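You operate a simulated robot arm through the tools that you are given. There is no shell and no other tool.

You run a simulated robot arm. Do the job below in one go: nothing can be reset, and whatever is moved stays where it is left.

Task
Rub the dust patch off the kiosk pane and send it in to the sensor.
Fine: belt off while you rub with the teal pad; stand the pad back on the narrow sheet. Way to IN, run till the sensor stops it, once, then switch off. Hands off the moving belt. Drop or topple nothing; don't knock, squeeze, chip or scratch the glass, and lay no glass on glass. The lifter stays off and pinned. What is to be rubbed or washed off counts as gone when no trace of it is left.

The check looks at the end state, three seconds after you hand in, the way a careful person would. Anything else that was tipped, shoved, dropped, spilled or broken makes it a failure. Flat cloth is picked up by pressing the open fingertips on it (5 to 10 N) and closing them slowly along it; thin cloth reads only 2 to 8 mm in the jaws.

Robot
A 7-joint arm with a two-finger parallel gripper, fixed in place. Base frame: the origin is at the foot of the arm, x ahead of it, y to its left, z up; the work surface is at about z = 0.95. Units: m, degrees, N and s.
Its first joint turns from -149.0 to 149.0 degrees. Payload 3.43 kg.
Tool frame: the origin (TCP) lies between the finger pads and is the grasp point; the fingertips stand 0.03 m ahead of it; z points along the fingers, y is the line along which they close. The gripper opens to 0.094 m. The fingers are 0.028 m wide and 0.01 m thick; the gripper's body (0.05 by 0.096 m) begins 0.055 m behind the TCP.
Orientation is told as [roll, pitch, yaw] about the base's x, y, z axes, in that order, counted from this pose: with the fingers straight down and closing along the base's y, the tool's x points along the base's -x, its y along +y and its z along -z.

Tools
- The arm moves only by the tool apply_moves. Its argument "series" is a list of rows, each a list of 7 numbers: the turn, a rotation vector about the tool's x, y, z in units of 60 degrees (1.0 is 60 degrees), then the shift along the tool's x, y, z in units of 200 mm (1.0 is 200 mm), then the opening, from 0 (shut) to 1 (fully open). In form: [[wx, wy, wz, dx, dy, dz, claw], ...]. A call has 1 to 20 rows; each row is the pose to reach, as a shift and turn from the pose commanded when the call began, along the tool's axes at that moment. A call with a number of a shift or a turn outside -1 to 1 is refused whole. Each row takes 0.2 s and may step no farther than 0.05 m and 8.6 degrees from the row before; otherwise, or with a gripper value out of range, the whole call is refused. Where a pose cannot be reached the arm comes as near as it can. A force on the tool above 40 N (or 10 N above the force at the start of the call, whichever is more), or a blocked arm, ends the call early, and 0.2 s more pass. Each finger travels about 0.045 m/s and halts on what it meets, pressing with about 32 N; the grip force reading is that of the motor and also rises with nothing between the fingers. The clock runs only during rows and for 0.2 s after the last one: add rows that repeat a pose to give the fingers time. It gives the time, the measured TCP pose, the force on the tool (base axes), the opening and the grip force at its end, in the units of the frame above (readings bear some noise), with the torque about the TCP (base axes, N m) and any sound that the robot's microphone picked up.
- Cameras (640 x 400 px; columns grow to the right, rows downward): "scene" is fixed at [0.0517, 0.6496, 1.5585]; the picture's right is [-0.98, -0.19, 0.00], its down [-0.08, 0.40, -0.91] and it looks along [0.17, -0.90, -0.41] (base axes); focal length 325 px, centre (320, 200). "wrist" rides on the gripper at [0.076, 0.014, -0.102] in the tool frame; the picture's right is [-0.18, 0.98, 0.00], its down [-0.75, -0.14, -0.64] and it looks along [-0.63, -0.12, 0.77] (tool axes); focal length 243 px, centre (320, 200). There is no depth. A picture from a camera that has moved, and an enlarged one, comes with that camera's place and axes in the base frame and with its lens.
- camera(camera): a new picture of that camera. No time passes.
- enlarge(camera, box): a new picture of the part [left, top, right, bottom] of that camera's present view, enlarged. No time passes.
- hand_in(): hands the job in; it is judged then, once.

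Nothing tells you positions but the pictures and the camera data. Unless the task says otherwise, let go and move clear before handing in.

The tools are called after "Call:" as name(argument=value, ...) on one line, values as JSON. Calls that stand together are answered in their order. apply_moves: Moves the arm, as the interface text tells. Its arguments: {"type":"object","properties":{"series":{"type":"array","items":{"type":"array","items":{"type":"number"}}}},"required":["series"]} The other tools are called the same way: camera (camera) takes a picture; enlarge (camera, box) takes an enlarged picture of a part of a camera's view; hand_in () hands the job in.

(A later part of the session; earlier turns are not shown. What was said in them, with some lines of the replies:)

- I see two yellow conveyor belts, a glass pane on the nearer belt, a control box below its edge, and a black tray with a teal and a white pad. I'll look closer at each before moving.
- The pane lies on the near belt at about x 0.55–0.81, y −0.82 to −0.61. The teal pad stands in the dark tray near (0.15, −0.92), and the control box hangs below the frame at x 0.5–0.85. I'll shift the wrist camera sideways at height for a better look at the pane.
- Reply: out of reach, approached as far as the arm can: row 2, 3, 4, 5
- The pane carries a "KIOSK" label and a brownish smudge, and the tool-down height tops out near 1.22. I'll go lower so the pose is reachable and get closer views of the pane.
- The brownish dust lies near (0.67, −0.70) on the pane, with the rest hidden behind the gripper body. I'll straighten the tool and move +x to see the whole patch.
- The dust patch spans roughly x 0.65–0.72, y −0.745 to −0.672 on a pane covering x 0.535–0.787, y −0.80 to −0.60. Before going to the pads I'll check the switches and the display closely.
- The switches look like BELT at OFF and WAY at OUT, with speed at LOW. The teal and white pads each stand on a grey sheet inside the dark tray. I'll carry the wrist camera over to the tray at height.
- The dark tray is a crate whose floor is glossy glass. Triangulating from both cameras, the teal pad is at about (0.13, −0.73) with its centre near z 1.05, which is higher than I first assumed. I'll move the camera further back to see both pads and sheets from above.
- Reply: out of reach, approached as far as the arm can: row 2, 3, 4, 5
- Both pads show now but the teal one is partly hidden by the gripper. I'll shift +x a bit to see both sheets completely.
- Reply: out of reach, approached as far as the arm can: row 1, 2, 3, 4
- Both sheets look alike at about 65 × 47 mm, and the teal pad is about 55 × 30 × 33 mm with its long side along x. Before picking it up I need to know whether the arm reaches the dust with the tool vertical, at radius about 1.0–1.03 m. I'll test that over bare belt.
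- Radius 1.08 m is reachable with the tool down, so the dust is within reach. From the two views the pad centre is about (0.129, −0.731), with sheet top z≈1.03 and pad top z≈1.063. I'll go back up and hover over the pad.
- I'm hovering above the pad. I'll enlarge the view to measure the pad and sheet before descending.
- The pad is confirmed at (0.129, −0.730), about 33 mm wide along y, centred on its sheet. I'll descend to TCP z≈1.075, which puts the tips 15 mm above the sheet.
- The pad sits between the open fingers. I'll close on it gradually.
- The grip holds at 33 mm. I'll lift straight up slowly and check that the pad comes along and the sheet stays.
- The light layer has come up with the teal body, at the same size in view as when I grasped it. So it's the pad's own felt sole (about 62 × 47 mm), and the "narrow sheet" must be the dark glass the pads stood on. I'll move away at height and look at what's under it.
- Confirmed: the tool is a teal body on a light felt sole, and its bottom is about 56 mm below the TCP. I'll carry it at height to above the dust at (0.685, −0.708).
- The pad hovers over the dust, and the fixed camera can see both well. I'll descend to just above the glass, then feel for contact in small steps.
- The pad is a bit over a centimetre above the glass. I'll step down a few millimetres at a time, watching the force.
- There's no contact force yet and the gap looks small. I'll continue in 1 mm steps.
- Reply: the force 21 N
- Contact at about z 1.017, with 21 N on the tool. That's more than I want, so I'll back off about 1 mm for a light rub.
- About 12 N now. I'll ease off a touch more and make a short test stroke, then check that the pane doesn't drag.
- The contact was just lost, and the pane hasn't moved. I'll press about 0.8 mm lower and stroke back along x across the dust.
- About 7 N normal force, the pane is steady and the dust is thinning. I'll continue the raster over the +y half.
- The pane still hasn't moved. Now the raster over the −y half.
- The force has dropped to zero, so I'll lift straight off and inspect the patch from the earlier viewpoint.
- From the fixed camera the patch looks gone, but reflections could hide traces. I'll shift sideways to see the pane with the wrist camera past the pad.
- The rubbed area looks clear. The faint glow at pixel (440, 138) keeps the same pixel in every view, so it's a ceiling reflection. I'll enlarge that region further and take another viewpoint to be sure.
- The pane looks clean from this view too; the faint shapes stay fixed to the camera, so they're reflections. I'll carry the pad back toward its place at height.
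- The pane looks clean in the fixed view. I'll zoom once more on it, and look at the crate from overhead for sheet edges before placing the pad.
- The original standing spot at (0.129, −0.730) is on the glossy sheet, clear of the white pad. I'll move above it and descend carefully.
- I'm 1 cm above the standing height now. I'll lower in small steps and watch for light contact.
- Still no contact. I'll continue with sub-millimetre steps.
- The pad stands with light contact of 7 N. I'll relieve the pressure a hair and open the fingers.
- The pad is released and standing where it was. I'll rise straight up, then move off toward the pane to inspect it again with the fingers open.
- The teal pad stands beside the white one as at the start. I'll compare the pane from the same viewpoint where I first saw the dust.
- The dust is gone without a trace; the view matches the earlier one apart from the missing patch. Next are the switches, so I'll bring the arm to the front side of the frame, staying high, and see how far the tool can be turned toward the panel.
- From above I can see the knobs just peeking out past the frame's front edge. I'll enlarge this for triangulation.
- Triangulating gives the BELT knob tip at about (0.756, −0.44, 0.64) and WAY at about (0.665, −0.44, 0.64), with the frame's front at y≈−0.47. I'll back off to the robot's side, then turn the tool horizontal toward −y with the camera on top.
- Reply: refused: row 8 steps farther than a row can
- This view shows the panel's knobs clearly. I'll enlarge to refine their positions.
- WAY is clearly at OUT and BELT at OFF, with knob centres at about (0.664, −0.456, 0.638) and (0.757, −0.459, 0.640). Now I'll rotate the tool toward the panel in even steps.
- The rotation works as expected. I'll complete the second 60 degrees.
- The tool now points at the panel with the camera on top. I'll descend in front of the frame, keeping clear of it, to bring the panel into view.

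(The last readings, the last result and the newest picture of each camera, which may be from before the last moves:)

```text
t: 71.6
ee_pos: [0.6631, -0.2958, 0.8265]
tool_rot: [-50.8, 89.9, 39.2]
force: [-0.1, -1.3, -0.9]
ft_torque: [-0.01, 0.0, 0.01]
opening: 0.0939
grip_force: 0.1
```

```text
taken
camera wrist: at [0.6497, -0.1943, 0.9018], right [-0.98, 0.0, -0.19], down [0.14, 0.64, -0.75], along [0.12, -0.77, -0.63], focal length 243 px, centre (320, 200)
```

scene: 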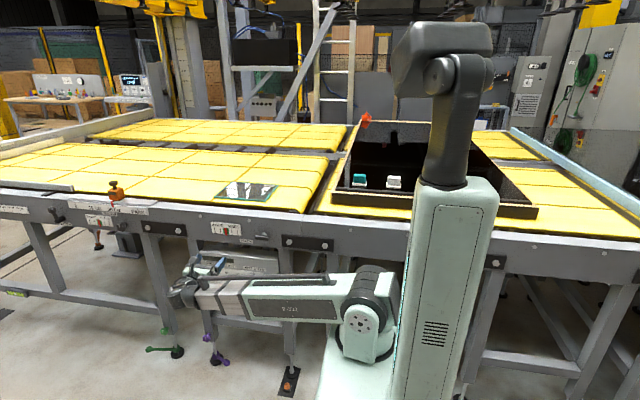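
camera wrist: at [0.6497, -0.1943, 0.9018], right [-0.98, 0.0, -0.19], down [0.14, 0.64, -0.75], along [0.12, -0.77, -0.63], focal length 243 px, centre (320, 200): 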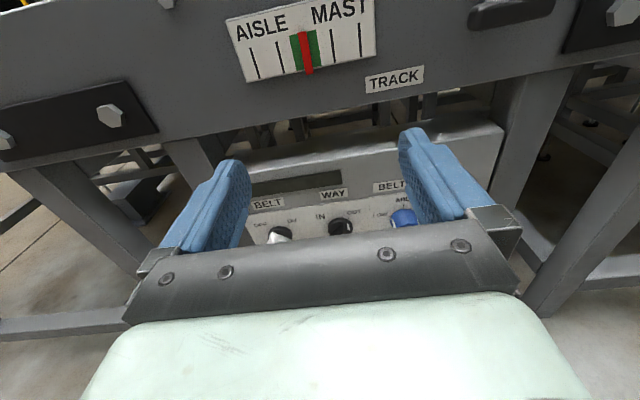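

The panel is now visible between the fingers. I'll continue down to knob height, still 15 cm out.

Call:
apply_moves(series=[[0, 0, 0, -0.15, 0, 0, 1], [0, 0, 0, -0.3, 0, 0, 1], [0, 0, 0, -0.45, 0, 0, 1], [0, 0, 0, -0.6, 0, 0, 1], [0, 0, 0, -0.75, 0, 0, 1], [0, 0, 0, -0.9, 0, 0, 1], [0, 0, 0, -0.942, 0, 0, 1], [0, 0, 0, -0.942, 0, 0, 1]])

Call:
camera(camera="scene")

Call:
camera(camera="wrist")

Call:
enlarge(camera="wrist", box=[230, 60, 430, 220])

```text
t: 73.4
ee_pos: [0.664, -0.295, 0.6374]
tool_rot: [-53.2, 89.9, 36.7]
force: [0.7, 1.2, 0.1]
ft_torque: [0.01, 0.01, 0.0]
opening: 0.094
grip_force: 0.1
```

```text
taken
```

scene: 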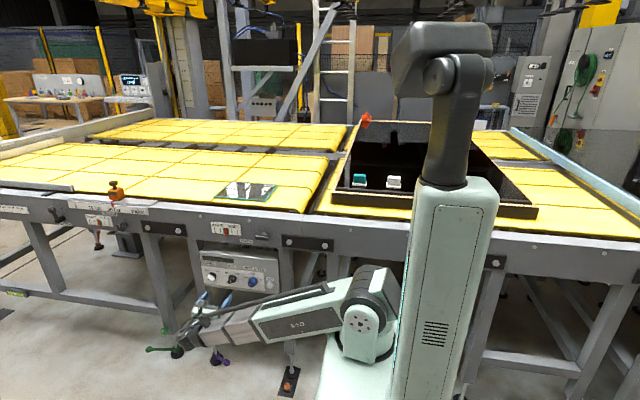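

```text
taken
camera wrist: at [0.6498, -0.1941, 0.7135], right [-0.98, 0.0, -0.19], down [0.14, 0.64, -0.75], along [0.12, -0.77, -0.63], focal length 243 px, centre (320, 200)
```

wrist: 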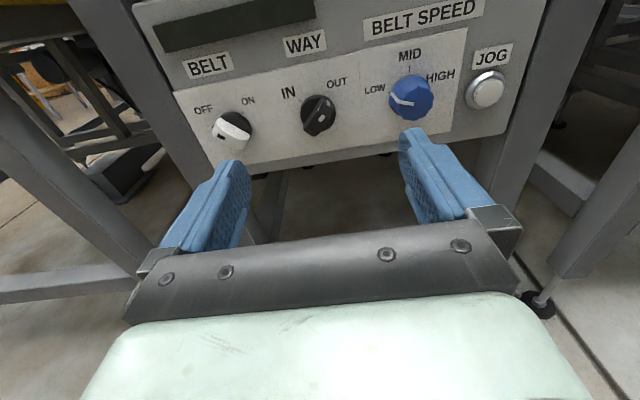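

```text
2.50 times, centred on (330, 140) of wrist
camera zoom: at [0.6498, -0.1941, 0.7135], right [-0.98, 0.0, -0.19], down [0.14, 0.64, -0.75], along [0.12, -0.77, -0.63], focal length 606 px, centre (295, 350)
```

zoom: 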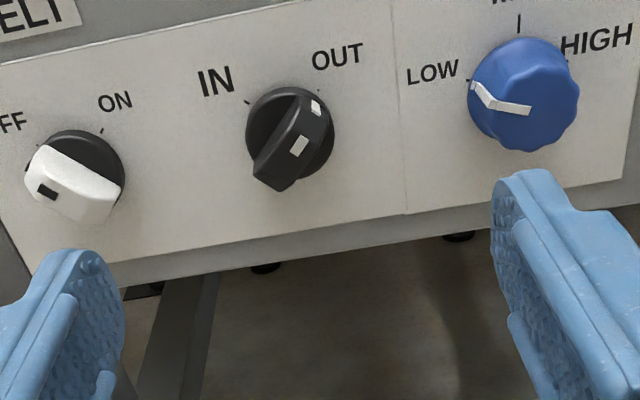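

With the two wrist views I get WAY's centre at (0.670, −0.463, 0.6165), its bar front at y≈−0.4375 and 45° toward OUT, and BELT's centre at (0.770, −0.465, 0.614). I'll roll the gripper 45° to straddle WAY's bar, stop just short of it and look.

Call:
apply_moves(series=[[0, 0, 0.125, 0, 0, 0, 0.9], [0, 0, 0.25, 0, 0, 0, 0.8], [0, 0, 0.375, 0, 0, 0, 0.7], [0, 0, 0.5, -0.04, -0.01, 0, 0.6], [0, 0, 0.625, -0.08, -0.02, 0, 0.55], [0, 0, 0.75, -0.1045, -0.03, 0, 0.55], [0, 0, 0.75, -0.1045, -0.03, 0.15, 0.55], [0, 0, 0.75, -0.1045, -0.03, 0.3, 0.55], [0, 0, 0.75, -0.1045, -0.03, 0.4, 0.55], [0, 0, 0.75, -0.1045, -0.03, 0.5, 0.55], [0, 0, 0.75, -0.1045, -0.03, 0.5, 0.55]])

Call:
camera(camera="wrist")

Call:
enlarge(camera="scene", box=[180, 230, 300, 330])

```text
t: 75.8
ee_pos: [0.6704, -0.3964, 0.6171]
tool_rot: [-89.8, 45.0, 0.0]
force: [-0.3, -0.3, -0.2]
ft_torque: [0.03, 0.0, 0.01]
opening: 0.0515
grip_force: 0.1
```

```text
taken
camera wrist: at [0.6063, -0.2944, 0.6606], right [-0.56, 0.0, -0.83], down [0.63, 0.64, -0.43], along [0.53, -0.77, -0.36], focal length 243 px, centre (320, 200)
```

wrist: 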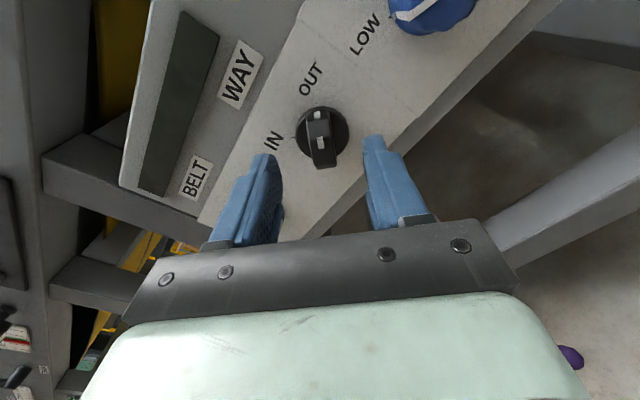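

```text
4.00 times, centred on (240, 280) of scene
camera zoom: at [0.0517, 0.6496, 1.5585], right [-0.98, -0.19, 0.0], down [-0.08, 0.4, -0.91], along [0.17, -0.9, -0.41], focal length 1301 px, centre (640, -120)
```

zoom: 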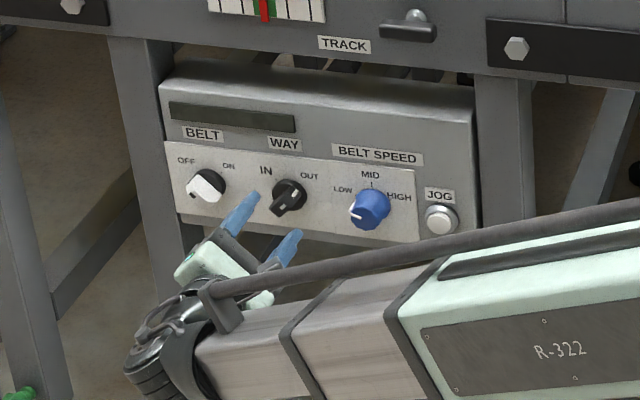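

WAY's bar sits centred between the fingers. I'll advance 32 mm to straddle it, watching for contact.

Call:
apply_moves(series=[[0, 0, 0, 0, 0, 0.04, 0.55], [0, 0, 0, 0, 0, 0.08, 0.55], [0, 0, 0, 0, 0, 0.12, 0.55], [0, 0, 0, 0, 0, 0.155, 0.55], [0, 0, 0, 0, 0, 0.155, 0.55]])

Call:
camera(camera="wrist")

Call:
enlarge(camera="wrist", box=[240, 80, 400, 220])

```text
t: 77.0
ee_pos: [0.6692, -0.4272, 0.6167]
tool_rot: [-89.9, 45.0, 0.0]
force: [-0.6, -0.2, 0.5]
ft_torque: [-0.03, -0.03, 0.0]
opening: 0.0516
grip_force: 0.1
```

```text
taken
camera wrist: at [0.6063, -0.3253, 0.6602], right [-0.56, 0.0, -0.83], down [0.63, 0.64, -0.43], along [0.53, -0.77, -0.36], focal length 243 px, centre (320, 200)
```

wrist: 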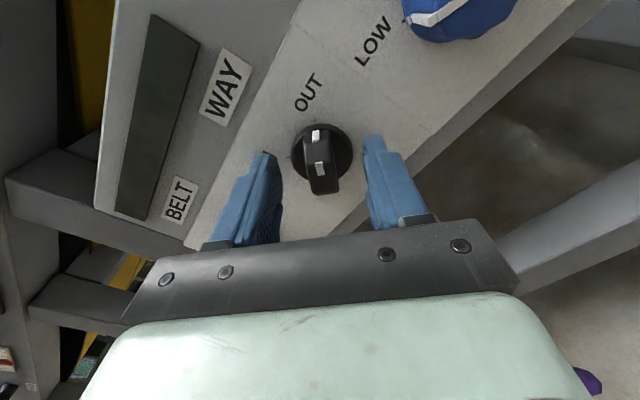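

```text
2.86 times, centred on (320, 150) of wrist
camera zoom: at [0.6063, -0.3253, 0.6602], right [-0.56, 0.0, -0.83], down [0.63, 0.64, -0.43], along [0.53, -0.77, -0.36], focal length 693 px, centre (320, 343)
```

zoom: 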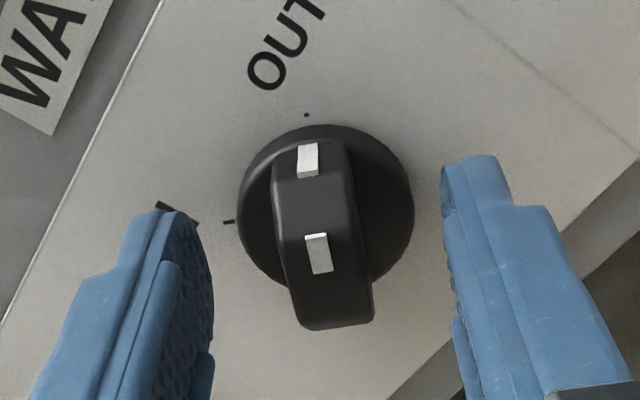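

The fingers straddle the bar evenly. I'll close on it gently.

Call:
apply_moves(series=[[0, 0, 0, 0, 0, 0, 0.42], [0, 0, 0, 0, 0, 0, 0.32], [0, 0, 0, 0, 0, 0, 0.24], [0, 0, 0, 0, 0, 0, 0.17], [0, 0, 0, 0, 0, 0, 0.12], [0, 0, 0, 0, 0, 0, 0.12], [0, 0, 0, 0, 0, 0, 0.12]])

Call:
enlarge(camera="wrist", box=[240, 80, 400, 220])

```text
t: 78.6
ee_pos: [0.6687, -0.4281, 0.6159]
tool_rot: [-89.8, 45.0, 0.1]
force: [-11.1, 3.4, -11.1]
ft_torque: [0.06, 0.02, -0.15]
opening: 0.0162
grip_force: 45.3
```

```text
2.86 times, centred on (320, 150) of wrist
camera zoom: at [0.6058, -0.3251, 0.6597], right [-0.56, 0.0, -0.83], down [0.63, 0.64, -0.43], along [0.53, -0.77, -0.36], focal length 693 px, centre (320, 343)
```

zoom: 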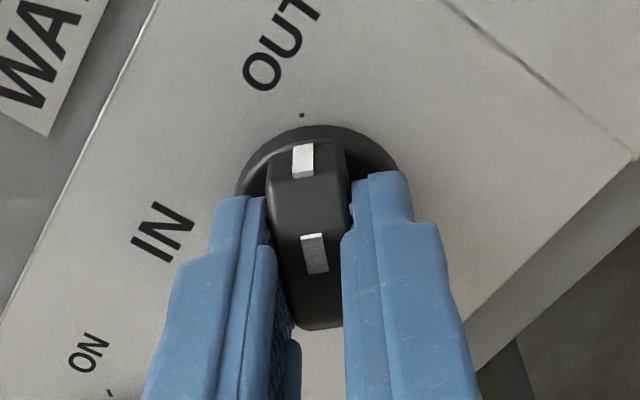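

The bar is gripped at 16 mm with about 16 N of side load along the closing line. I'll shift 1.4 mm that way to relieve it before turning.

Call:
apply_moves(series=[[0, 0, 0, 0, 0.004, 0, 0.12], [0, 0, 0, 0, 0.007, 0, 0.12], [0, 0, 0, 0, 0.007, 0, 0.12]])

```text
t: 79.4
ee_pos: [0.6688, -0.4273, 0.6166]
tool_rot: [-90.1, 45.0, 0.1]
force: [-2.4, -1.2, -6.4]
ft_torque: [-0.01, -0.02, -0.2]
opening: 0.0158
grip_force: 45.1
```

Side load is down to a few newtons. Now I'll turn counter-clockwise toward IN, the first 45°.

Call:
apply_moves(series=[[0, 0, -0.125, 0, 0, 0, 0.12], [0, 0, -0.25, 0, 0, 0, 0.12], [0, 0, -0.375, 0, 0, 0, 0.12], [0, 0, -0.5, 0, 0, 0, 0.12], [0, 0, -0.625, 0, 0, 0, 0.12], [0, 0, -0.75, 0, 0, 0, 0.12]])

Call:
enlarge(camera="wrist", box=[220, 40, 420, 220])

```text
t: 80.8
ee_pos: [0.6704, -0.4287, 0.6171]
tool_rot: [92.7, 89.9, -177.3]
force: [17.6, -17.0, 8.3]
ft_torque: [0.52, -0.05, 0.27]
opening: 0.0158
grip_force: 45.2
```

```text
2.22 times, centred on (320, 130) of wrist
camera zoom: at [0.6561, -0.3252, 0.6923], right [-0.98, 0.0, -0.18], down [0.14, 0.64, -0.75], along [0.12, -0.77, -0.63], focal length 539 px, centre (320, 356)
```

zoom: 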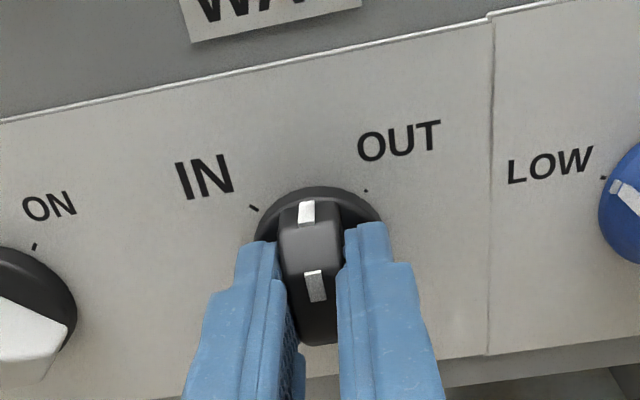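

The knob followed and sits mid-way, with roughly 26 N of side force. I'll relieve that with a small shift and then continue.

Call:
apply_moves(series=[[0, 0, 0, 0.002, -0.004, 0.003, 0.12], [0, 0, 0, 0.003, -0.007, 0.005, 0.12], [0, 0, 0, 0.003, -0.007, 0.005, 0.12]])

```text
t: 81.6
ee_pos: [0.6698, -0.4275, 0.6174]
tool_rot: [-4.2, 89.9, 85.9]
force: [9.7, 13.7, -0.8]
ft_torque: [-1.29, 0.0, 0.14]
opening: 0.0155
grip_force: 45.4
```

Call:
apply_moves(series=[[0, 0, 0, 0, -0.003, -0.002, 0.12], [0, 0, 0, 0, -0.005, -0.002, 0.12], [0, 0, 0, 0, -0.005, -0.002, 0.12]])

```text
t: 82.4
ee_pos: [0.6704, -0.4275, 0.6167]
tool_rot: [-23.4, 89.9, 66.6]
force: [-5.0, 21.3, -4.6]
ft_torque: [-0.49, -0.01, 0.01]
opening: 0.0157
grip_force: 45.3
```

Call:
apply_moves(series=[[0, 0, 0, 0, 0, 0, 0.12], [0, 0, 0, 0, 0, 0, 0.12]])

```text
t: 83.0
ee_pos: [0.6694, -0.4272, 0.6173]
tool_rot: [-23.7, 89.9, 66.1]
force: [-13.4, 26.9, -8.9]
ft_torque: [0.13, -0.02, 0.01]
opening: 0.0154
grip_force: 44.9
```

The forces are creeping up as the arm settles; I over-corrected. I'll back out 1 mm from the panel and 1 mm in x.

Call:
apply_moves(series=[[0, 0, 0, 0, 0.003, -0.003, 0.12], [0, 0, 0, 0, 0.006, -0.005, 0.12], [0, 0, 0, 0, 0.006, -0.005, 0.12], [0, 0, 0, 0, 0.006, -0.005, 0.12]])

Call:
apply_moves(series=[[0, 0, 0, 0, 0, 0, 0.12], [0, 0, 0, 0, 0, 0, 0.12]])

```text
t: 84.0
ee_pos: [0.671, -0.4264, 0.6158]
tool_rot: [-37.3, 89.9, 52.7]
force: [-6.7, -2.1, -4.0]
ft_torque: [1.47, -0.04, -0.16]
opening: 0.0159
grip_force: 45.4
```

```text
t: 84.6
ee_pos: [0.6704, -0.4275, 0.6167]
tool_rot: [-41.6, 89.9, 48.3]
force: [-3.9, -10.8, -4.7]
ft_torque: [0.92, 0.02, 0.12]
opening: 0.0155
grip_force: 45.2
```

The forces are moderate now. I'll turn the remaining 45° to IN.

Call:
apply_moves(series=[[0, 0, -0.125, 0, 0, 0, 0.12], [0, 0, -0.25, 0, 0, 0, 0.12], [0, 0, -0.375, 0, 0, 0, 0.12], [0, 0, -0.5, 0, 0, 0, 0.12], [0, 0, -0.625, 0, 0, 0, 0.12], [0, 0, -0.75, 0, 0, 0, 0.12]])

Call:
enlarge(camera="wrist", box=[220, 40, 420, 220])

```text
t: 86.0
ee_pos: [0.6713, -0.4263, 0.6159]
tool_rot: [89.9, 45.0, 180.0]
force: [13.1, -33.2, -1.1]
ft_torque: [0.31, -0.25, -0.36]
opening: 0.0157
grip_force: 45.0
```

```text
2.22 times, centred on (320, 130) of wrist
camera zoom: at [0.7154, -0.3252, 0.6797], right [-0.82, 0.0, 0.57], down [-0.43, 0.64, -0.63], along [-0.36, -0.77, -0.53], focal length 539 px, centre (320, 356)
```

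zoom: 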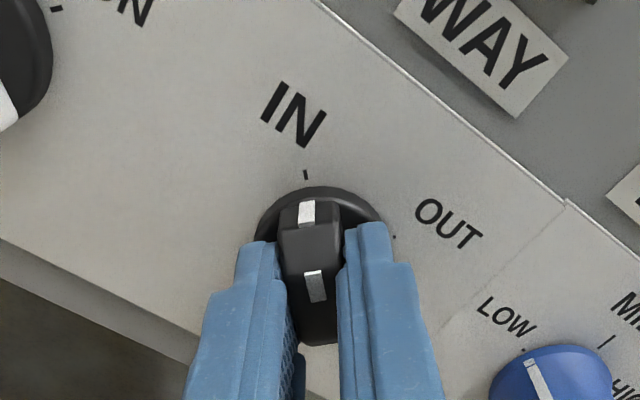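

WAY's mark now points at IN. I'll open the fingers and check.

Call:
apply_moves(series=[[0, 0, 0, 0, 0, 0.003, 0.12], [0, 0, 0, 0, 0, 0.003, 0.25], [0, 0, 0, 0, 0, 0.003, 0.4], [0, 0, 0, 0, 0, 0.003, 0.55], [0, 0, 0, 0, 0, 0.003, 0.6], [0, 0, 0, 0, 0, 0.003, 0.6]])

Call:
enlarge(camera="wrist", box=[220, 40, 420, 220])

```text
t: 87.4
ee_pos: [0.6693, -0.4267, 0.6168]
tool_rot: [89.8, 45.0, 179.8]
force: [0.6, 0.8, 0.1]
ft_torque: [-0.03, -0.03, 0.0]
opening: 0.0562
grip_force: 0.0
```

```text
2.22 times, centred on (320, 130) of wrist
camera zoom: at [0.7144, -0.325, 0.6803], right [-0.83, 0.0, 0.56], down [-0.43, 0.64, -0.63], along [-0.36, -0.77, -0.53], focal length 539 px, centre (320, 356)
```

zoom: 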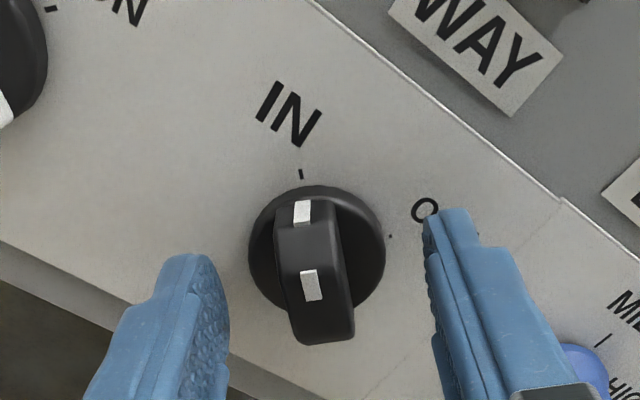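

WAY is on IN and the knob is free. I'll retract, then move across to the BELT knob, whose OFF position uses the same gripper roll.

Call:
apply_moves(series=[[0, 0, 0, 0, 0, -0.1, 0.6], [0, 0, 0, 0, 0, -0.2, 0.6], [0, 0, 0, 0, 0, -0.28, 0.6], [0, 0, 0, 0.1, -0.1, -0.28, 0.65], [0, 0, 0, 0.2, -0.2, -0.28, 0.65], [0, 0, 0, 0.3, -0.3, -0.28, 0.65], [0, 0, 0, 0.345, -0.3625, -0.28, 0.65], [0, 0, 0, 0.345, -0.3625, -0.28, 0.65]])

Call:
camera(camera="wrist")

Call:
enlarge(camera="wrist", box=[220, 40, 420, 220])

Call:
enlarge(camera="scene", box=[180, 160, 320, 300])

```text
t: 89.2
ee_pos: [0.7701, -0.3717, 0.6142]
tool_rot: [89.9, 45.0, 179.9]
force: [0.3, -0.1, 0.4]
ft_torque: [0.04, 0.01, 0.02]
opening: 0.0613
grip_force: 0.0
```

```text
taken
camera wrist: at [0.8141, -0.269, 0.678], right [-0.83, 0.0, 0.56], down [-0.43, 0.64, -0.63], along [-0.36, -0.77, -0.53], focal length 243 px, centre (320, 200)
```

wrist: 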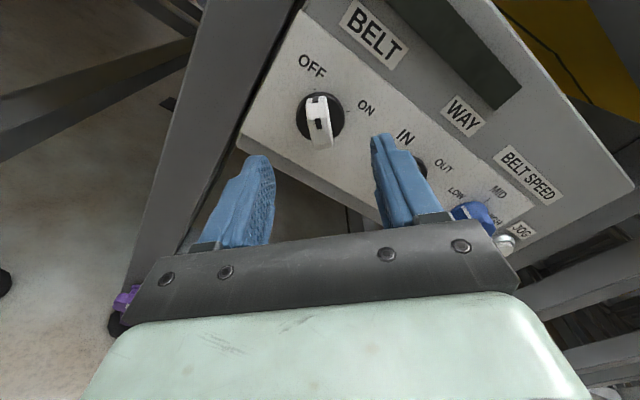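

```text
2.22 times, centred on (320, 130) of wrist
camera zoom: at [0.8141, -0.269, 0.678], right [-0.83, 0.0, 0.56], down [-0.43, 0.64, -0.63], along [-0.36, -0.77, -0.53], focal length 539 px, centre (320, 356)
```

zoom: 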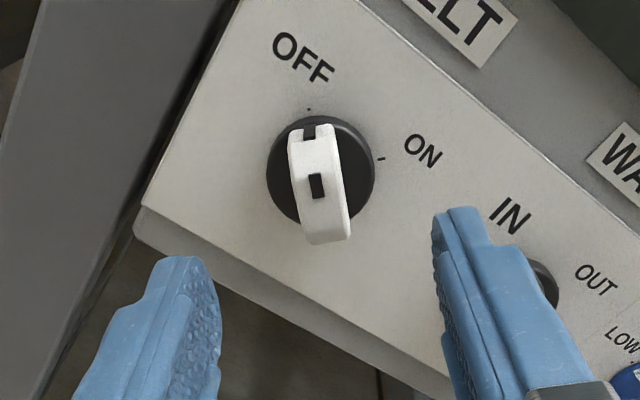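

```text
2.86 times, centred on (250, 230) of scene
camera zoom: at [0.0517, 0.6496, 1.5585], right [-0.98, -0.19, 0.0], down [-0.08, 0.4, -0.91], along [0.17, -0.9, -0.41], focal length 929 px, centre (520, 114)
```

zoom: 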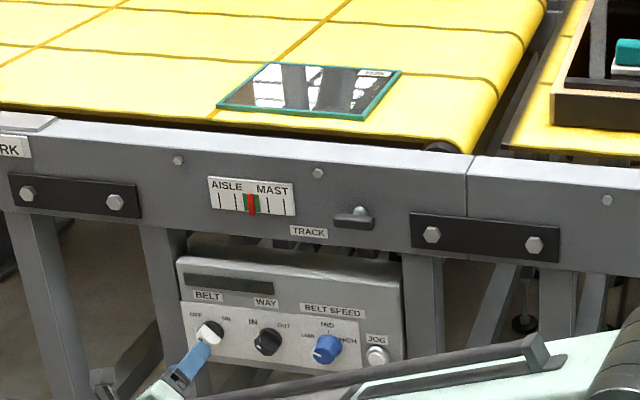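

The BELT knob is aligned along the closing line. Comparing with how WAY sat in view, its centre is about (0.773, 0.617) in x and z. I'll correct by about 4 mm and advance to straddle the bar.

Call:
apply_moves(series=[[0, 0, 0, 0.022, -0.002, 0, 0.65], [0, 0, 0, 0.022, -0.002, 0.07, 0.65], [0, 0, 0, 0.022, -0.002, 0.14, 0.65], [0, 0, 0, 0.022, -0.002, 0.2, 0.65], [0, 0, 0, 0.022, -0.002, 0.24, 0.65], [0, 0, 0, 0.022, -0.002, 0.2715, 0.65], [0, 0, 0, 0.022, -0.002, 0.2715, 0.65]])

Call:
enlarge(camera="wrist", box=[220, 40, 420, 220])

```text
t: 90.8
ee_pos: [0.7745, -0.4259, 0.6184]
tool_rot: [89.9, 44.9, 179.8]
force: [-0.4, -0.1, 0.1]
ft_torque: [0.02, 0.01, 0.03]
opening: 0.0613
grip_force: 0.1
```

```text
2.22 times, centred on (320, 130) of wrist
camera zoom: at [0.8178, -0.3237, 0.681], right [-0.83, 0.0, 0.56], down [-0.43, 0.64, -0.63], along [-0.36, -0.77, -0.53], focal length 539 px, centre (320, 356)
```

zoom: 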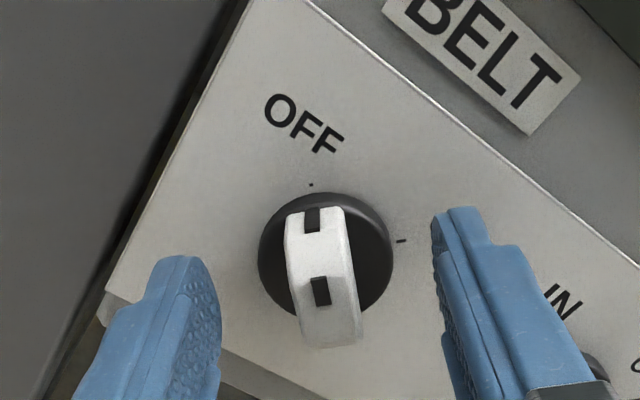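

The knob sits about 2 mm off compared with WAY's final relation. I'll trim the position slightly and close on the bar.

Call:
apply_moves(series=[[0, 0, 0, -0.009, 0.006, 0, 0.55], [0, 0, 0, -0.009, 0.006, 0, 0.42], [0, 0, 0, -0.009, 0.006, 0, 0.32], [0, 0, 0, -0.009, 0.006, 0, 0.24], [0, 0, 0, -0.009, 0.006, 0, 0.17], [0, 0, 0, -0.009, 0.006, 0, 0.14], [0, 0, 0, -0.009, 0.006, 0, 0.14], [0, 0, 0, -0.009, 0.006, 0, 0.14]])

Call:
enlarge(camera="wrist", box=[220, 40, 420, 220])

```text
t: 92.6
ee_pos: [0.7719, -0.4244, 0.6163]
tool_rot: [89.8, 45.0, 179.8]
force: [3.5, 0.1, -3.0]
ft_torque: [0.05, -0.01, -0.01]
opening: 0.0159
grip_force: 44.7
```

```text
2.22 times, centred on (320, 130) of wrist
camera zoom: at [0.8158, -0.3235, 0.6802], right [-0.83, 0.0, 0.56], down [-0.43, 0.64, -0.63], along [-0.36, -0.77, -0.53], focal length 539 px, centre (320, 356)
```

zoom: 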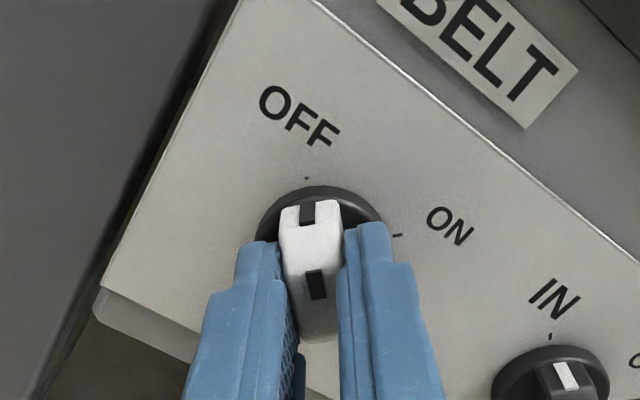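

The grip on BELT is clean with only a few newtons of side force. The belt path is clear and nothing is touching the belt, so I'll turn toward ON, the first half.

Call:
apply_moves(series=[[0, 0, 0.125, 0, 0, 0, 0.14], [0, 0, 0.25, 0, 0, 0, 0.14], [0, 0, 0.375, 0, 0, 0, 0.14], [0, 0, 0.5, 0, 0, 0, 0.14], [0, 0, 0.625, 0, 0, 0, 0.14], [0, 0, 0.75, 0, 0, 0, 0.14]])

Call:
enlarge(camera="scene", box=[40, 130, 320, 300])

Call:
enlarge(camera="wrist", box=[220, 40, 420, 220])

```text
t: 94.0
ee_pos: [0.7704, -0.4259, 0.6168]
tool_rot: [-78.1, 89.8, 11.7]
force: [-11.5, 3.9, 3.2]
ft_torque: [0.86, 0.01, -0.04]
opening: 0.0161
grip_force: 45.4
```

```text
2.29 times, centred on (180, 215) of scene
camera zoom: at [0.0517, 0.6496, 1.5585], right [-0.98, -0.19, 0.0], down [-0.08, 0.4, -0.91], along [0.17, -0.9, -0.41], focal length 743 px, centre (640, 166)
```

zoom: 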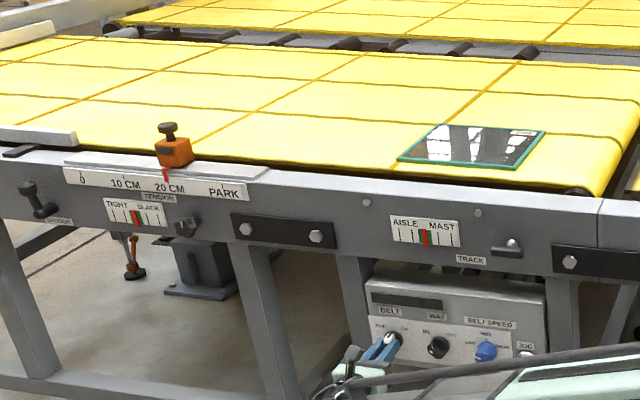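

```text
2.22 times, centred on (320, 130) of wrist
camera zoom: at [0.7563, -0.3234, 0.6929], right [-0.98, 0.0, -0.19], down [0.15, 0.64, -0.75], along [0.12, -0.77, -0.63], focal length 539 px, centre (320, 356)
```

zoom: 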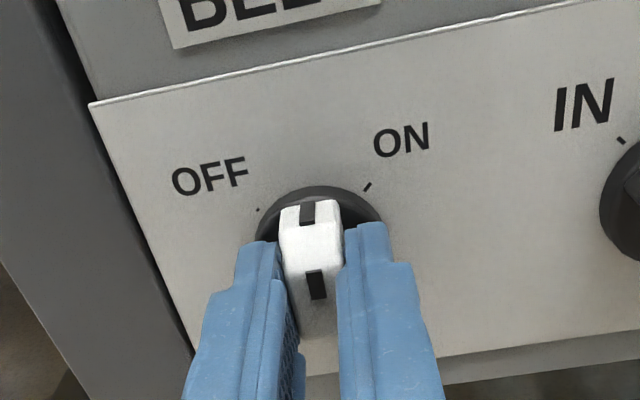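

Half-way: the pane has not moved. I'll turn the second half to ON and check at once which way it runs.

Call:
apply_moves(series=[[0, 0, 0.125, 0, 0, 0, 0.14], [0, 0, 0.25, 0, 0, 0, 0.14], [0, 0, 0.375, 0, 0, 0, 0.14], [0, 0, 0.5, 0, 0, 0, 0.14], [0, 0, 0.625, 0, 0, 0, 0.14], [0, 0, 0.75, 0, 0, 0, 0.14]])

Call:
enlarge(camera="scene", box=[40, 130, 320, 300])

Call:
enlarge(camera="wrist", box=[220, 40, 420, 220])

```text
t: 95.4
ee_pos: [0.7689, -0.4262, 0.6168]
tool_rot: [-89.8, 44.8, -0.2]
force: [-36.1, 7.9, -7.8]
ft_torque: [0.58, 0.24, 0.48]
opening: 0.0161
grip_force: 44.6
```

```text
2.29 times, centred on (180, 215) of scene
camera zoom: at [0.0517, 0.6496, 1.5585], right [-0.98, -0.19, 0.0], down [-0.08, 0.4, -0.91], along [0.17, -0.9, -0.41], focal length 743 px, centre (640, 166)
```

zoom: 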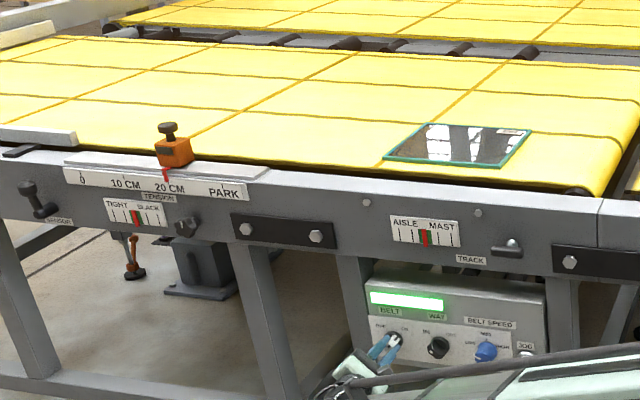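

```text
2.22 times, centred on (320, 130) of wrist
camera zoom: at [0.7058, -0.3231, 0.6599], right [-0.56, 0.01, -0.83], down [0.64, 0.64, -0.43], along [0.53, -0.77, -0.36], focal length 539 px, centre (320, 356)
```

zoom: 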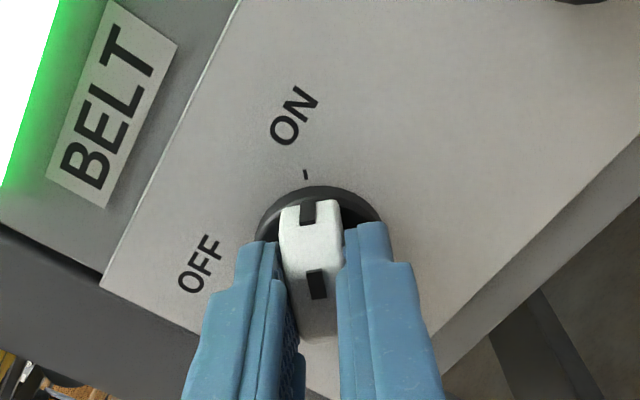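

The belt is running: the lamp is green and the pane moves toward the orange sensor. I'll ease the side load on the knob while holding and let it run.

Call:
apply_moves(series=[[0, 0, 0, 0.005, 0.005, 0, 0.14], [0, 0, 0, 0.01, 0.01, 0, 0.14], [0, 0, 0, 0.01, 0.01, 0, 0.14], [0, 0, 0, 0.01, 0.01, 0, 0.14]])

Call:
enlarge(camera="scene", box=[40, 130, 320, 300])

```text
t: 96.4
ee_pos: [0.7689, -0.4242, 0.6171]
tool_rot: [-90.0, 45.0, 0.0]
force: [-14.8, 8.3, -10.2]
ft_torque: [-0.85, 0.03, -1.31]
opening: 0.0158
grip_force: 45.0
```

```text
2.29 times, centred on (180, 215) of scene
camera zoom: at [0.0517, 0.6496, 1.5585], right [-0.98, -0.19, 0.0], down [-0.08, 0.4, -0.91], along [0.17, -0.9, -0.41], focal length 743 px, centre (640, 166)
```

zoom: 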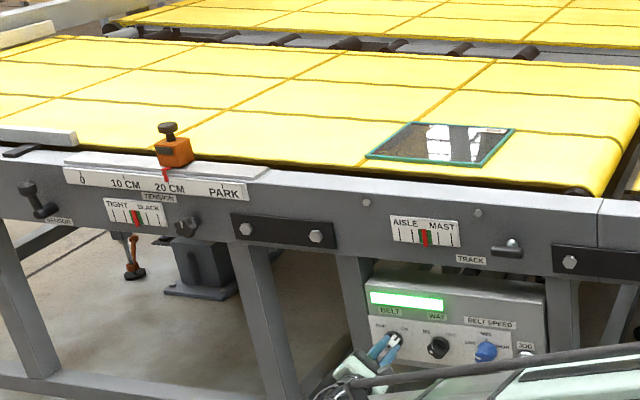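

The pane travels steadily at about 3 cm/s toward the sensor. I'll hold and let it run a few seconds at a time.

Call:
apply_moves(series=[[0, 0, 0, 0.002, 0.002, 0, 0.14], [0, 0, 0, 0.002, 0.002, 0, 0.14], [0, 0, 0, 0.002, 0.002, 0, 0.14], [0, 0, 0, 0.002, 0.002, 0, 0.14], [0, 0, 0, 0.002, 0.002, 0, 0.14], [0, 0, 0, 0.002, 0.002, 0, 0.14], [0, 0, 0, 0.002, 0.002, 0, 0.14], [0, 0, 0, 0.002, 0.002, 0, 0.14], [0, 0, 0, 0.002, 0.002, 0, 0.14], [0, 0, 0, 0.002, 0.002, 0, 0.14], [0, 0, 0, 0.002, 0.002, 0, 0.14], [0, 0, 0, 0.002, 0.002, 0, 0.14], [0, 0, 0, 0.002, 0.002, 0, 0.14], [0, 0, 0, 0.002, 0.002, 0, 0.14], [0, 0, 0, 0.002, 0.002, 0, 0.14]])

Call:
enlarge(camera="scene", box=[40, 130, 320, 300])

```text
t: 99.6
ee_pos: [0.7687, -0.4257, 0.615]
tool_rot: [-89.9, 45.1, 0.2]
force: [12.8, -0.7, -2.6]
ft_torque: [0.63, -0.05, 0.81]
opening: 0.0157
grip_force: 45.0
```

```text
2.29 times, centred on (180, 215) of scene
camera zoom: at [0.0517, 0.6496, 1.5585], right [-0.98, -0.19, 0.0], down [-0.08, 0.4, -0.91], along [0.17, -0.9, -0.41], focal length 743 px, centre (640, 166)
```

zoom: 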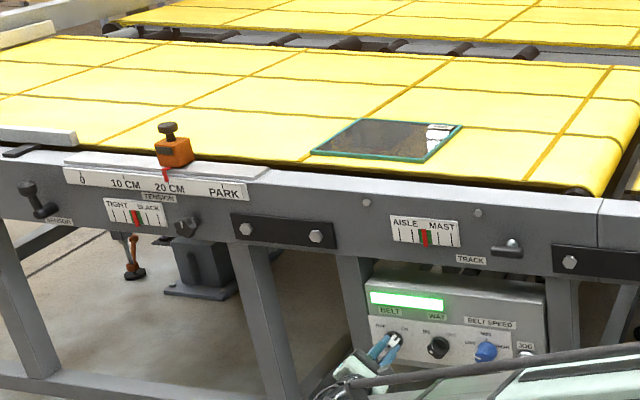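

The pane is on its way and the knob load is light. I'll check the glass here too, since the reflections have changed.

Call:
enlarge(camera="scene", box=[170, 175, 250, 205])

Call:
apply_moves(series=[[0, 0, 0, -0.002, -0.002, 0, 0.14], [0, 0, 0, -0.002, -0.002, 0, 0.14], [0, 0, 0, -0.002, -0.002, 0, 0.14], [0, 0, 0, -0.002, -0.002, 0, 0.14], [0, 0, 0, -0.002, -0.002, 0, 0.14], [0, 0, 0, -0.002, -0.002, 0, 0.14], [0, 0, 0, -0.002, -0.002, 0, 0.14], [0, 0, 0, -0.002, -0.002, 0, 0.14], [0, 0, 0, -0.002, -0.002, 0, 0.14], [0, 0, 0, -0.002, -0.002, 0, 0.14], [0, 0, 0, -0.002, -0.002, 0, 0.14], [0, 0, 0, -0.002, -0.002, 0, 0.14], [0, 0, 0, -0.002, -0.002, 0, 0.14], [0, 0, 0, -0.002, -0.002, 0, 0.14], [0, 0, 0, -0.002, -0.002, 0, 0.14]])

Call:
enlarge(camera="scene", box=[40, 130, 320, 300])

```text
8.00 times, centred on (210, 190) of scene
camera zoom: at [0.0517, 0.6496, 1.5585], right [-0.98, -0.19, 0.0], down [-0.08, 0.4, -0.91], along [0.17, -0.9, -0.41], focal length 2602 px, centre (1200, 280)
```

zoom: 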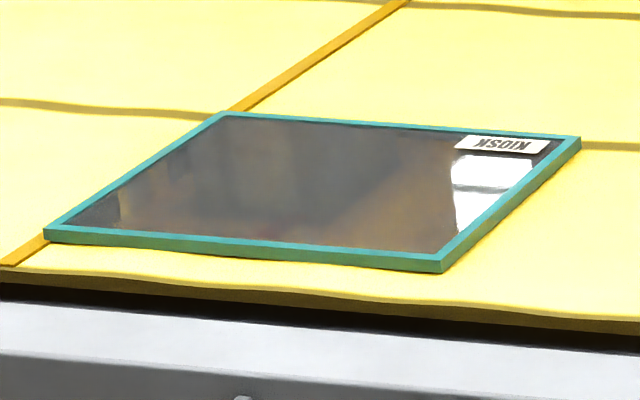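

```text
t: 102.8
ee_pos: [0.7683, -0.4249, 0.6161]
tool_rot: [-89.9, 45.1, 0.0]
force: [8.0, -0.3, -1.7]
ft_torque: [-0.27, 0.0, -0.17]
opening: 0.0158
grip_force: 44.8
```

```text
2.29 times, centred on (180, 215) of scene
camera zoom: at [0.0517, 0.6496, 1.5585], right [-0.98, -0.19, 0.0], down [-0.08, 0.4, -0.91], along [0.17, -0.9, -0.41], focal length 743 px, centre (640, 166)
```

zoom: 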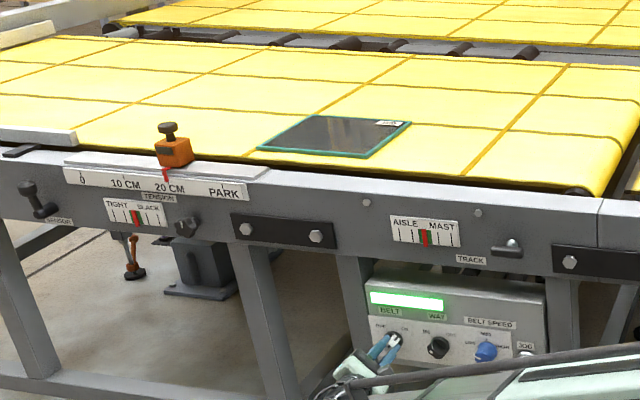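

Glass is clear, and the pane's leading edge is nearing the sensor. I'll let it run on.

Call:
apply_moves(series=[[0, 0, 0, 0, 0, 0, 0.14], [0, 0, 0, 0, 0, 0, 0.14], [0, 0, 0, 0, 0, 0, 0.14], [0, 0, 0, 0, 0, 0, 0.14], [0, 0, 0, 0, 0, 0, 0.14], [0, 0, 0, 0, 0, 0, 0.14], [0, 0, 0, 0, 0, 0, 0.14], [0, 0, 0, 0, 0, 0, 0.14], [0, 0, 0, 0, 0, 0, 0.14], [0, 0, 0, 0, 0, 0, 0.14], [0, 0, 0, 0, 0, 0, 0.14], [0, 0, 0, 0, 0, 0, 0.14]])

Call:
enlarge(camera="scene", box=[40, 130, 320, 300])

```text
t: 105.4
ee_pos: [0.7682, -0.4257, 0.6163]
tool_rot: [-90.0, 45.0, 0.0]
force: [6.7, -0.5, -1.2]
ft_torque: [0.05, 0.0, 0.11]
opening: 0.0159
grip_force: 45.1
```

```text
2.29 times, centred on (180, 215) of scene
camera zoom: at [0.0517, 0.6496, 1.5585], right [-0.98, -0.19, 0.0], down [-0.08, 0.4, -0.91], along [0.17, -0.9, -0.41], focal length 743 px, centre (640, 166)
```

zoom: 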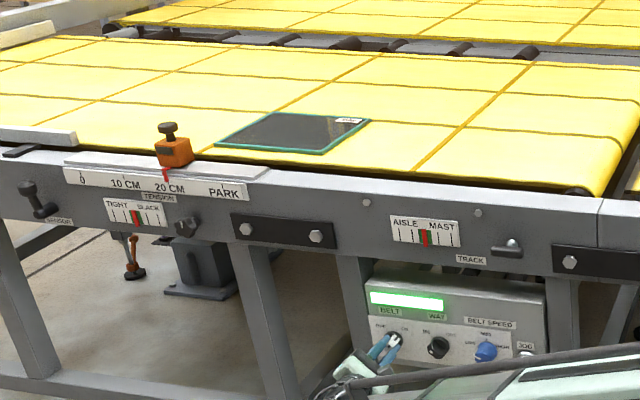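

It's almost at the sensor. I'll run another two seconds.

Call:
apply_moves(series=[[0, 0, 0, 0, 0, 0, 0.14], [0, 0, 0, 0, 0, 0, 0.14], [0, 0, 0, 0, 0, 0, 0.14], [0, 0, 0, 0, 0, 0, 0.14], [0, 0, 0, 0, 0, 0, 0.14], [0, 0, 0, 0, 0, 0, 0.14], [0, 0, 0, 0, 0, 0, 0.14], [0, 0, 0, 0, 0, 0, 0.14], [0, 0, 0, 0, 0, 0, 0.14], [0, 0, 0, 0, 0, 0, 0.14]])

Call:
enlarge(camera="scene", box=[40, 130, 320, 300])

```text
t: 107.6
ee_pos: [0.7693, -0.4257, 0.6176]
tool_rot: [-89.8, 45.0, 0.0]
force: [6.2, -0.6, -0.5]
ft_torque: [-0.06, 0.0, 0.26]
opening: 0.0159
grip_force: 45.4
```

```text
2.29 times, centred on (180, 215) of scene
camera zoom: at [0.0517, 0.6496, 1.5585], right [-0.98, -0.19, 0.0], down [-0.08, 0.4, -0.91], along [0.17, -0.9, -0.41], focal length 743 px, centre (640, 166)
```

zoom: 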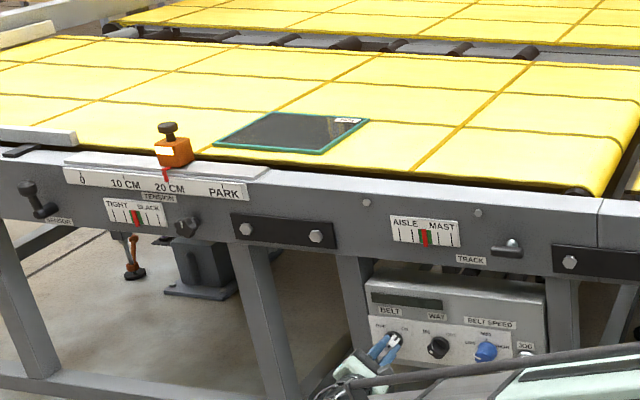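

The sensor's window is lit, the panel lamp has gone out and the pane has stopped. Now I'll turn BELT back to OFF.

Call:
apply_moves(series=[[0, 0, -0.125, 0, 0, 0, 0.14], [0, 0, -0.25, 0, 0, 0, 0.14], [0, 0, -0.375, 0, 0, 0, 0.14], [0, 0, -0.5, 0, 0, 0, 0.14], [0, 0, -0.625, 0, 0, 0, 0.14], [0, 0, -0.75, 0, 0, 0, 0.14]])

Call:
enlarge(camera="scene", box=[40, 130, 320, 300])

```text
t: 109.0
ee_pos: [0.7703, -0.4245, 0.6166]
tool_rot: [95.0, 89.9, -174.9]
force: [27.1, -4.6, 13.2]
ft_torque: [0.97, -0.06, 0.33]
opening: 0.0158
grip_force: 45.1
```

```text
2.29 times, centred on (180, 215) of scene
camera zoom: at [0.0517, 0.6496, 1.5585], right [-0.98, -0.19, 0.0], down [-0.08, 0.4, -0.91], along [0.17, -0.9, -0.41], focal length 743 px, centre (640, 166)
```

zoom: 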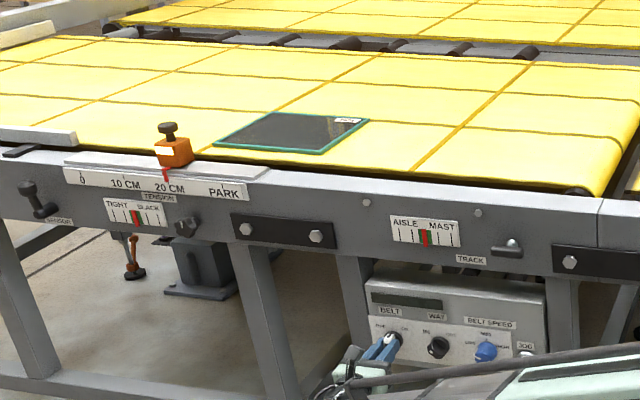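

Half-way to OFF, with 30 N of side load. I'll relieve it, then finish the turn.

Call:
apply_moves(series=[[0, 0, 0, 0.003, -0.005, 0, 0.14], [0, 0, 0, 0.004, -0.009, 0, 0.14], [0, 0, 0, 0.004, -0.009, 0, 0.14]])

Call:
apply_moves(series=[[0, 0, -0.125, 0, 0, 0, 0.14], [0, 0, -0.25, 0, 0, 0, 0.14], [0, 0, -0.375, 0, 0, 0, 0.14], [0, 0, -0.5, 0, 0, 0, 0.14], [0, 0, -0.625, 0, 0, 0, 0.14], [0, 0, -0.75, 0, 0, 0, 0.14]])

Call:
enlarge(camera="wrist", box=[220, 40, 420, 220])

Call:
enlarge(camera="scene", box=[40, 130, 320, 300])

```text
t: 109.8
ee_pos: [0.77, -0.4257, 0.6182]
tool_rot: [95.5, 90.0, -174.5]
force: [15.9, -0.5, 4.5]
ft_torque: [-1.36, -0.04, 0.66]
opening: 0.0156
grip_force: 45.3
```

```text
t: 111.2
ee_pos: [0.7708, -0.4256, 0.6156]
tool_rot: [89.9, 44.9, 179.9]
force: [25.3, -1.5, -0.2]
ft_torque: [0.56, -0.2, -0.61]
opening: 0.0159
grip_force: 44.7
```

```text
2.22 times, centred on (320, 130) of wrist
camera zoom: at [0.8157, -0.3236, 0.6803], right [-0.82, 0.0, 0.57], down [-0.43, 0.64, -0.63], along [-0.36, -0.77, -0.53], focal length 539 px, centre (320, 356)
```

zoom: 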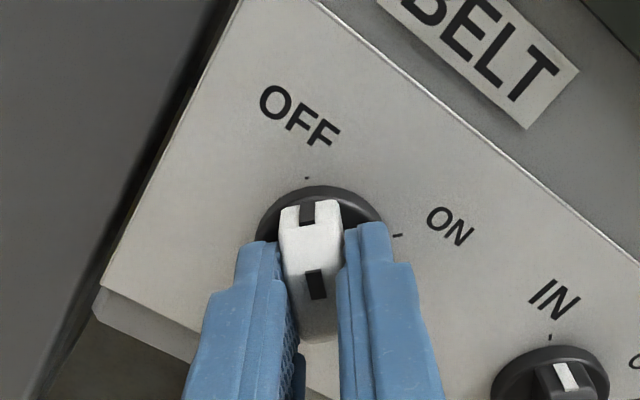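

```text
2.29 times, centred on (180, 215) of scene
camera zoom: at [0.0517, 0.6496, 1.5585], right [-0.98, -0.19, 0.0], down [-0.08, 0.4, -0.91], along [0.17, -0.9, -0.41], focal length 743 px, centre (640, 166)
```

zoom: 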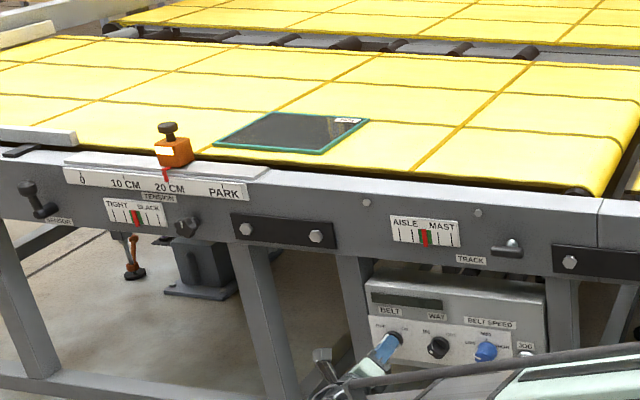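

BELT is back on OFF and the pane stays at the sensor. I'll release, then retract straight out.

Call:
apply_moves(series=[[0, 0, 0, 0.005, -0.005, 0, 0.14], [0, 0, 0, 0.007, -0.007, 0, 0.14], [0, 0, 0, 0.007, -0.007, 0, 0.28], [0, 0, 0, 0.007, -0.007, 0, 0.42], [0, 0, 0, 0.007, -0.007, 0, 0.55], [0, 0, 0, 0.007, -0.007, 0, 0.6], [0, 0, 0, 0.007, -0.007, 0, 0.6]])

Call:
apply_moves(series=[[0, 0, 0, 0, 0, -0.1, 0.6], [0, 0, 0, 0, 0, -0.2, 0.6], [0, 0, 0, 0, 0, -0.35, 0.6], [0, 0, 0, 0, 0, -0.5, 0.6], [0, 0, 0, 0, 0, -0.65, 0.6], [0, 0, 0, 0, 0, -0.65, 0.6]])

Call:
camera(camera="wrist")

Call:
enlarge(camera="wrist", box=[230, 20, 430, 160])

Call:
camera(camera="scene")

```text
t: 112.8
ee_pos: [0.7722, -0.4247, 0.6162]
tool_rot: [89.9, 45.0, 179.8]
force: [0.5, -0.3, 0.7]
ft_torque: [0.03, 0.02, 0.0]
opening: 0.0561
grip_force: 0.1
```

```text
t: 114.2
ee_pos: [0.772, -0.294, 0.6162]
tool_rot: [90.0, 45.0, 179.9]
force: [0.5, 0.3, 0.7]
ft_torque: [-0.01, 0.03, 0.01]
opening: 0.0565
grip_force: 0.1
```

```text
taken
camera wrist: at [0.8163, -0.1926, 0.6808], right [-0.83, 0.0, 0.56], down [-0.43, 0.64, -0.63], along [-0.36, -0.77, -0.53], focal length 243 px, centre (320, 200)
```

wrist: 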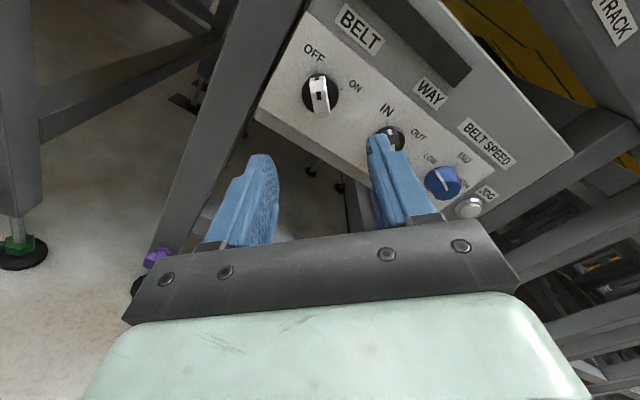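

```text
2.86 times, centred on (330, 90) of wrist
camera zoom: at [0.8163, -0.1926, 0.6808], right [-0.83, 0.0, 0.56], down [-0.43, 0.64, -0.63], along [-0.36, -0.77, -0.53], focal length 693 px, centre (291, 514)
```

zoom: 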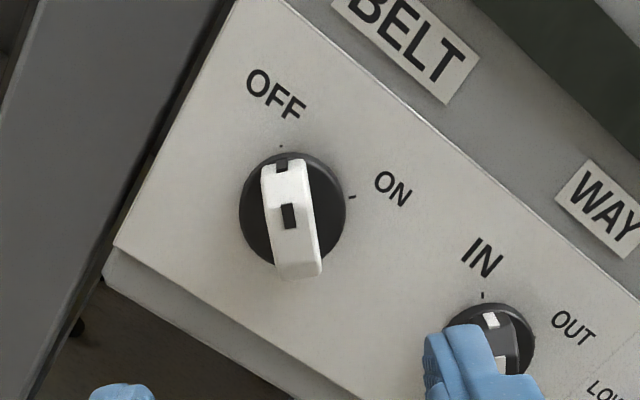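

```text
taken
```

scene: 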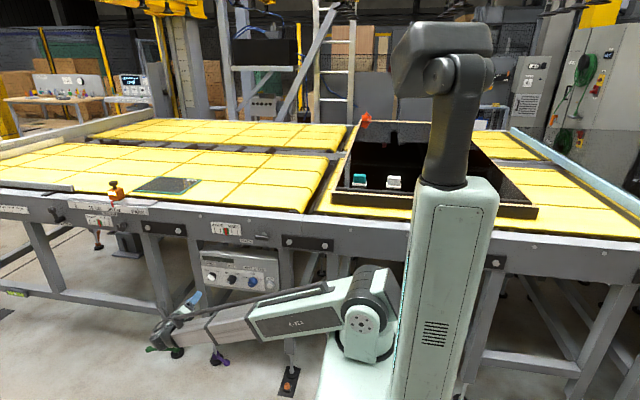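

BELT is OFF, WAY is IN, and the arm is clear. A last check of the pane, the sensor and the pads.

Call:
enlarge(camera="scene", box=[320, 110, 440, 220])

Call:
enlarge(camera="scene", box=[100, 165, 220, 215])

Call:
enlarge(camera="scene", box=[345, 165, 415, 200])

```text
3.64 times, centred on (380, 165) of scene
camera zoom: at [0.0517, 0.6496, 1.5585], right [-0.98, -0.19, 0.0], down [-0.08, 0.4, -0.91], along [0.17, -0.9, -0.41], focal length 1182 px, centre (102, 327)
```

zoom: 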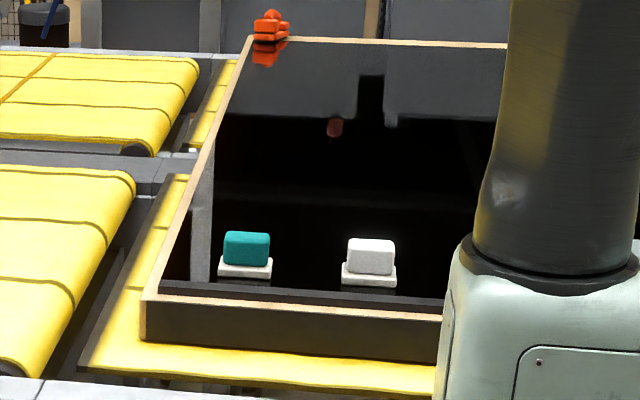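

```text
5.33 times, centred on (160, 190) of scene
camera zoom: at [0.0517, 0.6496, 1.5585], right [-0.98, -0.19, 0.0], down [-0.08, 0.4, -0.91], along [0.17, -0.9, -0.41], focal length 1734 px, centre (1173, 253)
```

zoom: 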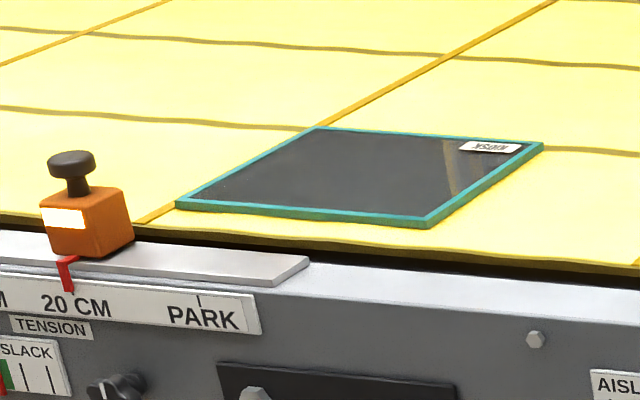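

```text
9.14 times, centred on (380, 182) of scene
camera zoom: at [0.0517, 0.6496, 1.5585], right [-0.98, -0.19, 0.0], down [-0.08, 0.4, -0.91], along [0.17, -0.9, -0.41], focal length 2973 px, centre (-229, 360)
```

zoom: 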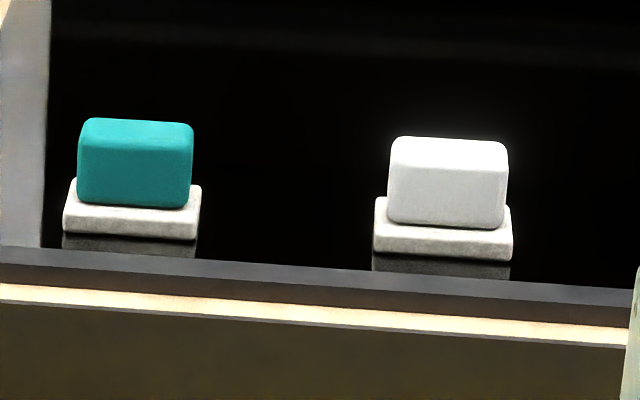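

Call:
hand_in()

```text
The job is handed in.
```

The dust patch is off the kiosk pane, and the pane now sits at the sensor with the belt switched off. I've handed the job in; no verdict came back.

- **Pane:** I saw no trace of dust afterwards, from the wrist camera or the fixed one. It didn't shift while I rubbed it with the belt off. First contact reached about 21 N before I backed off; I rubbed it at roughly 4 to 12 N.
- **Pad:** The teal pad is back on the spot it came from. The light layer under it turned out to be the pad's own sole. I took "the narrow sheet" to mean the dark glass it originally stood on.
- **Belt:** WAY is on IN. I switched BELT on once, the sensor stopped the pane, and then I turned it back to OFF. The arm never touched the belt.
- **Everything else:** I didn't touch the speed, JOG, sensor or lifter. Nothing was dropped or toppled, and the arm is clear of the panel.
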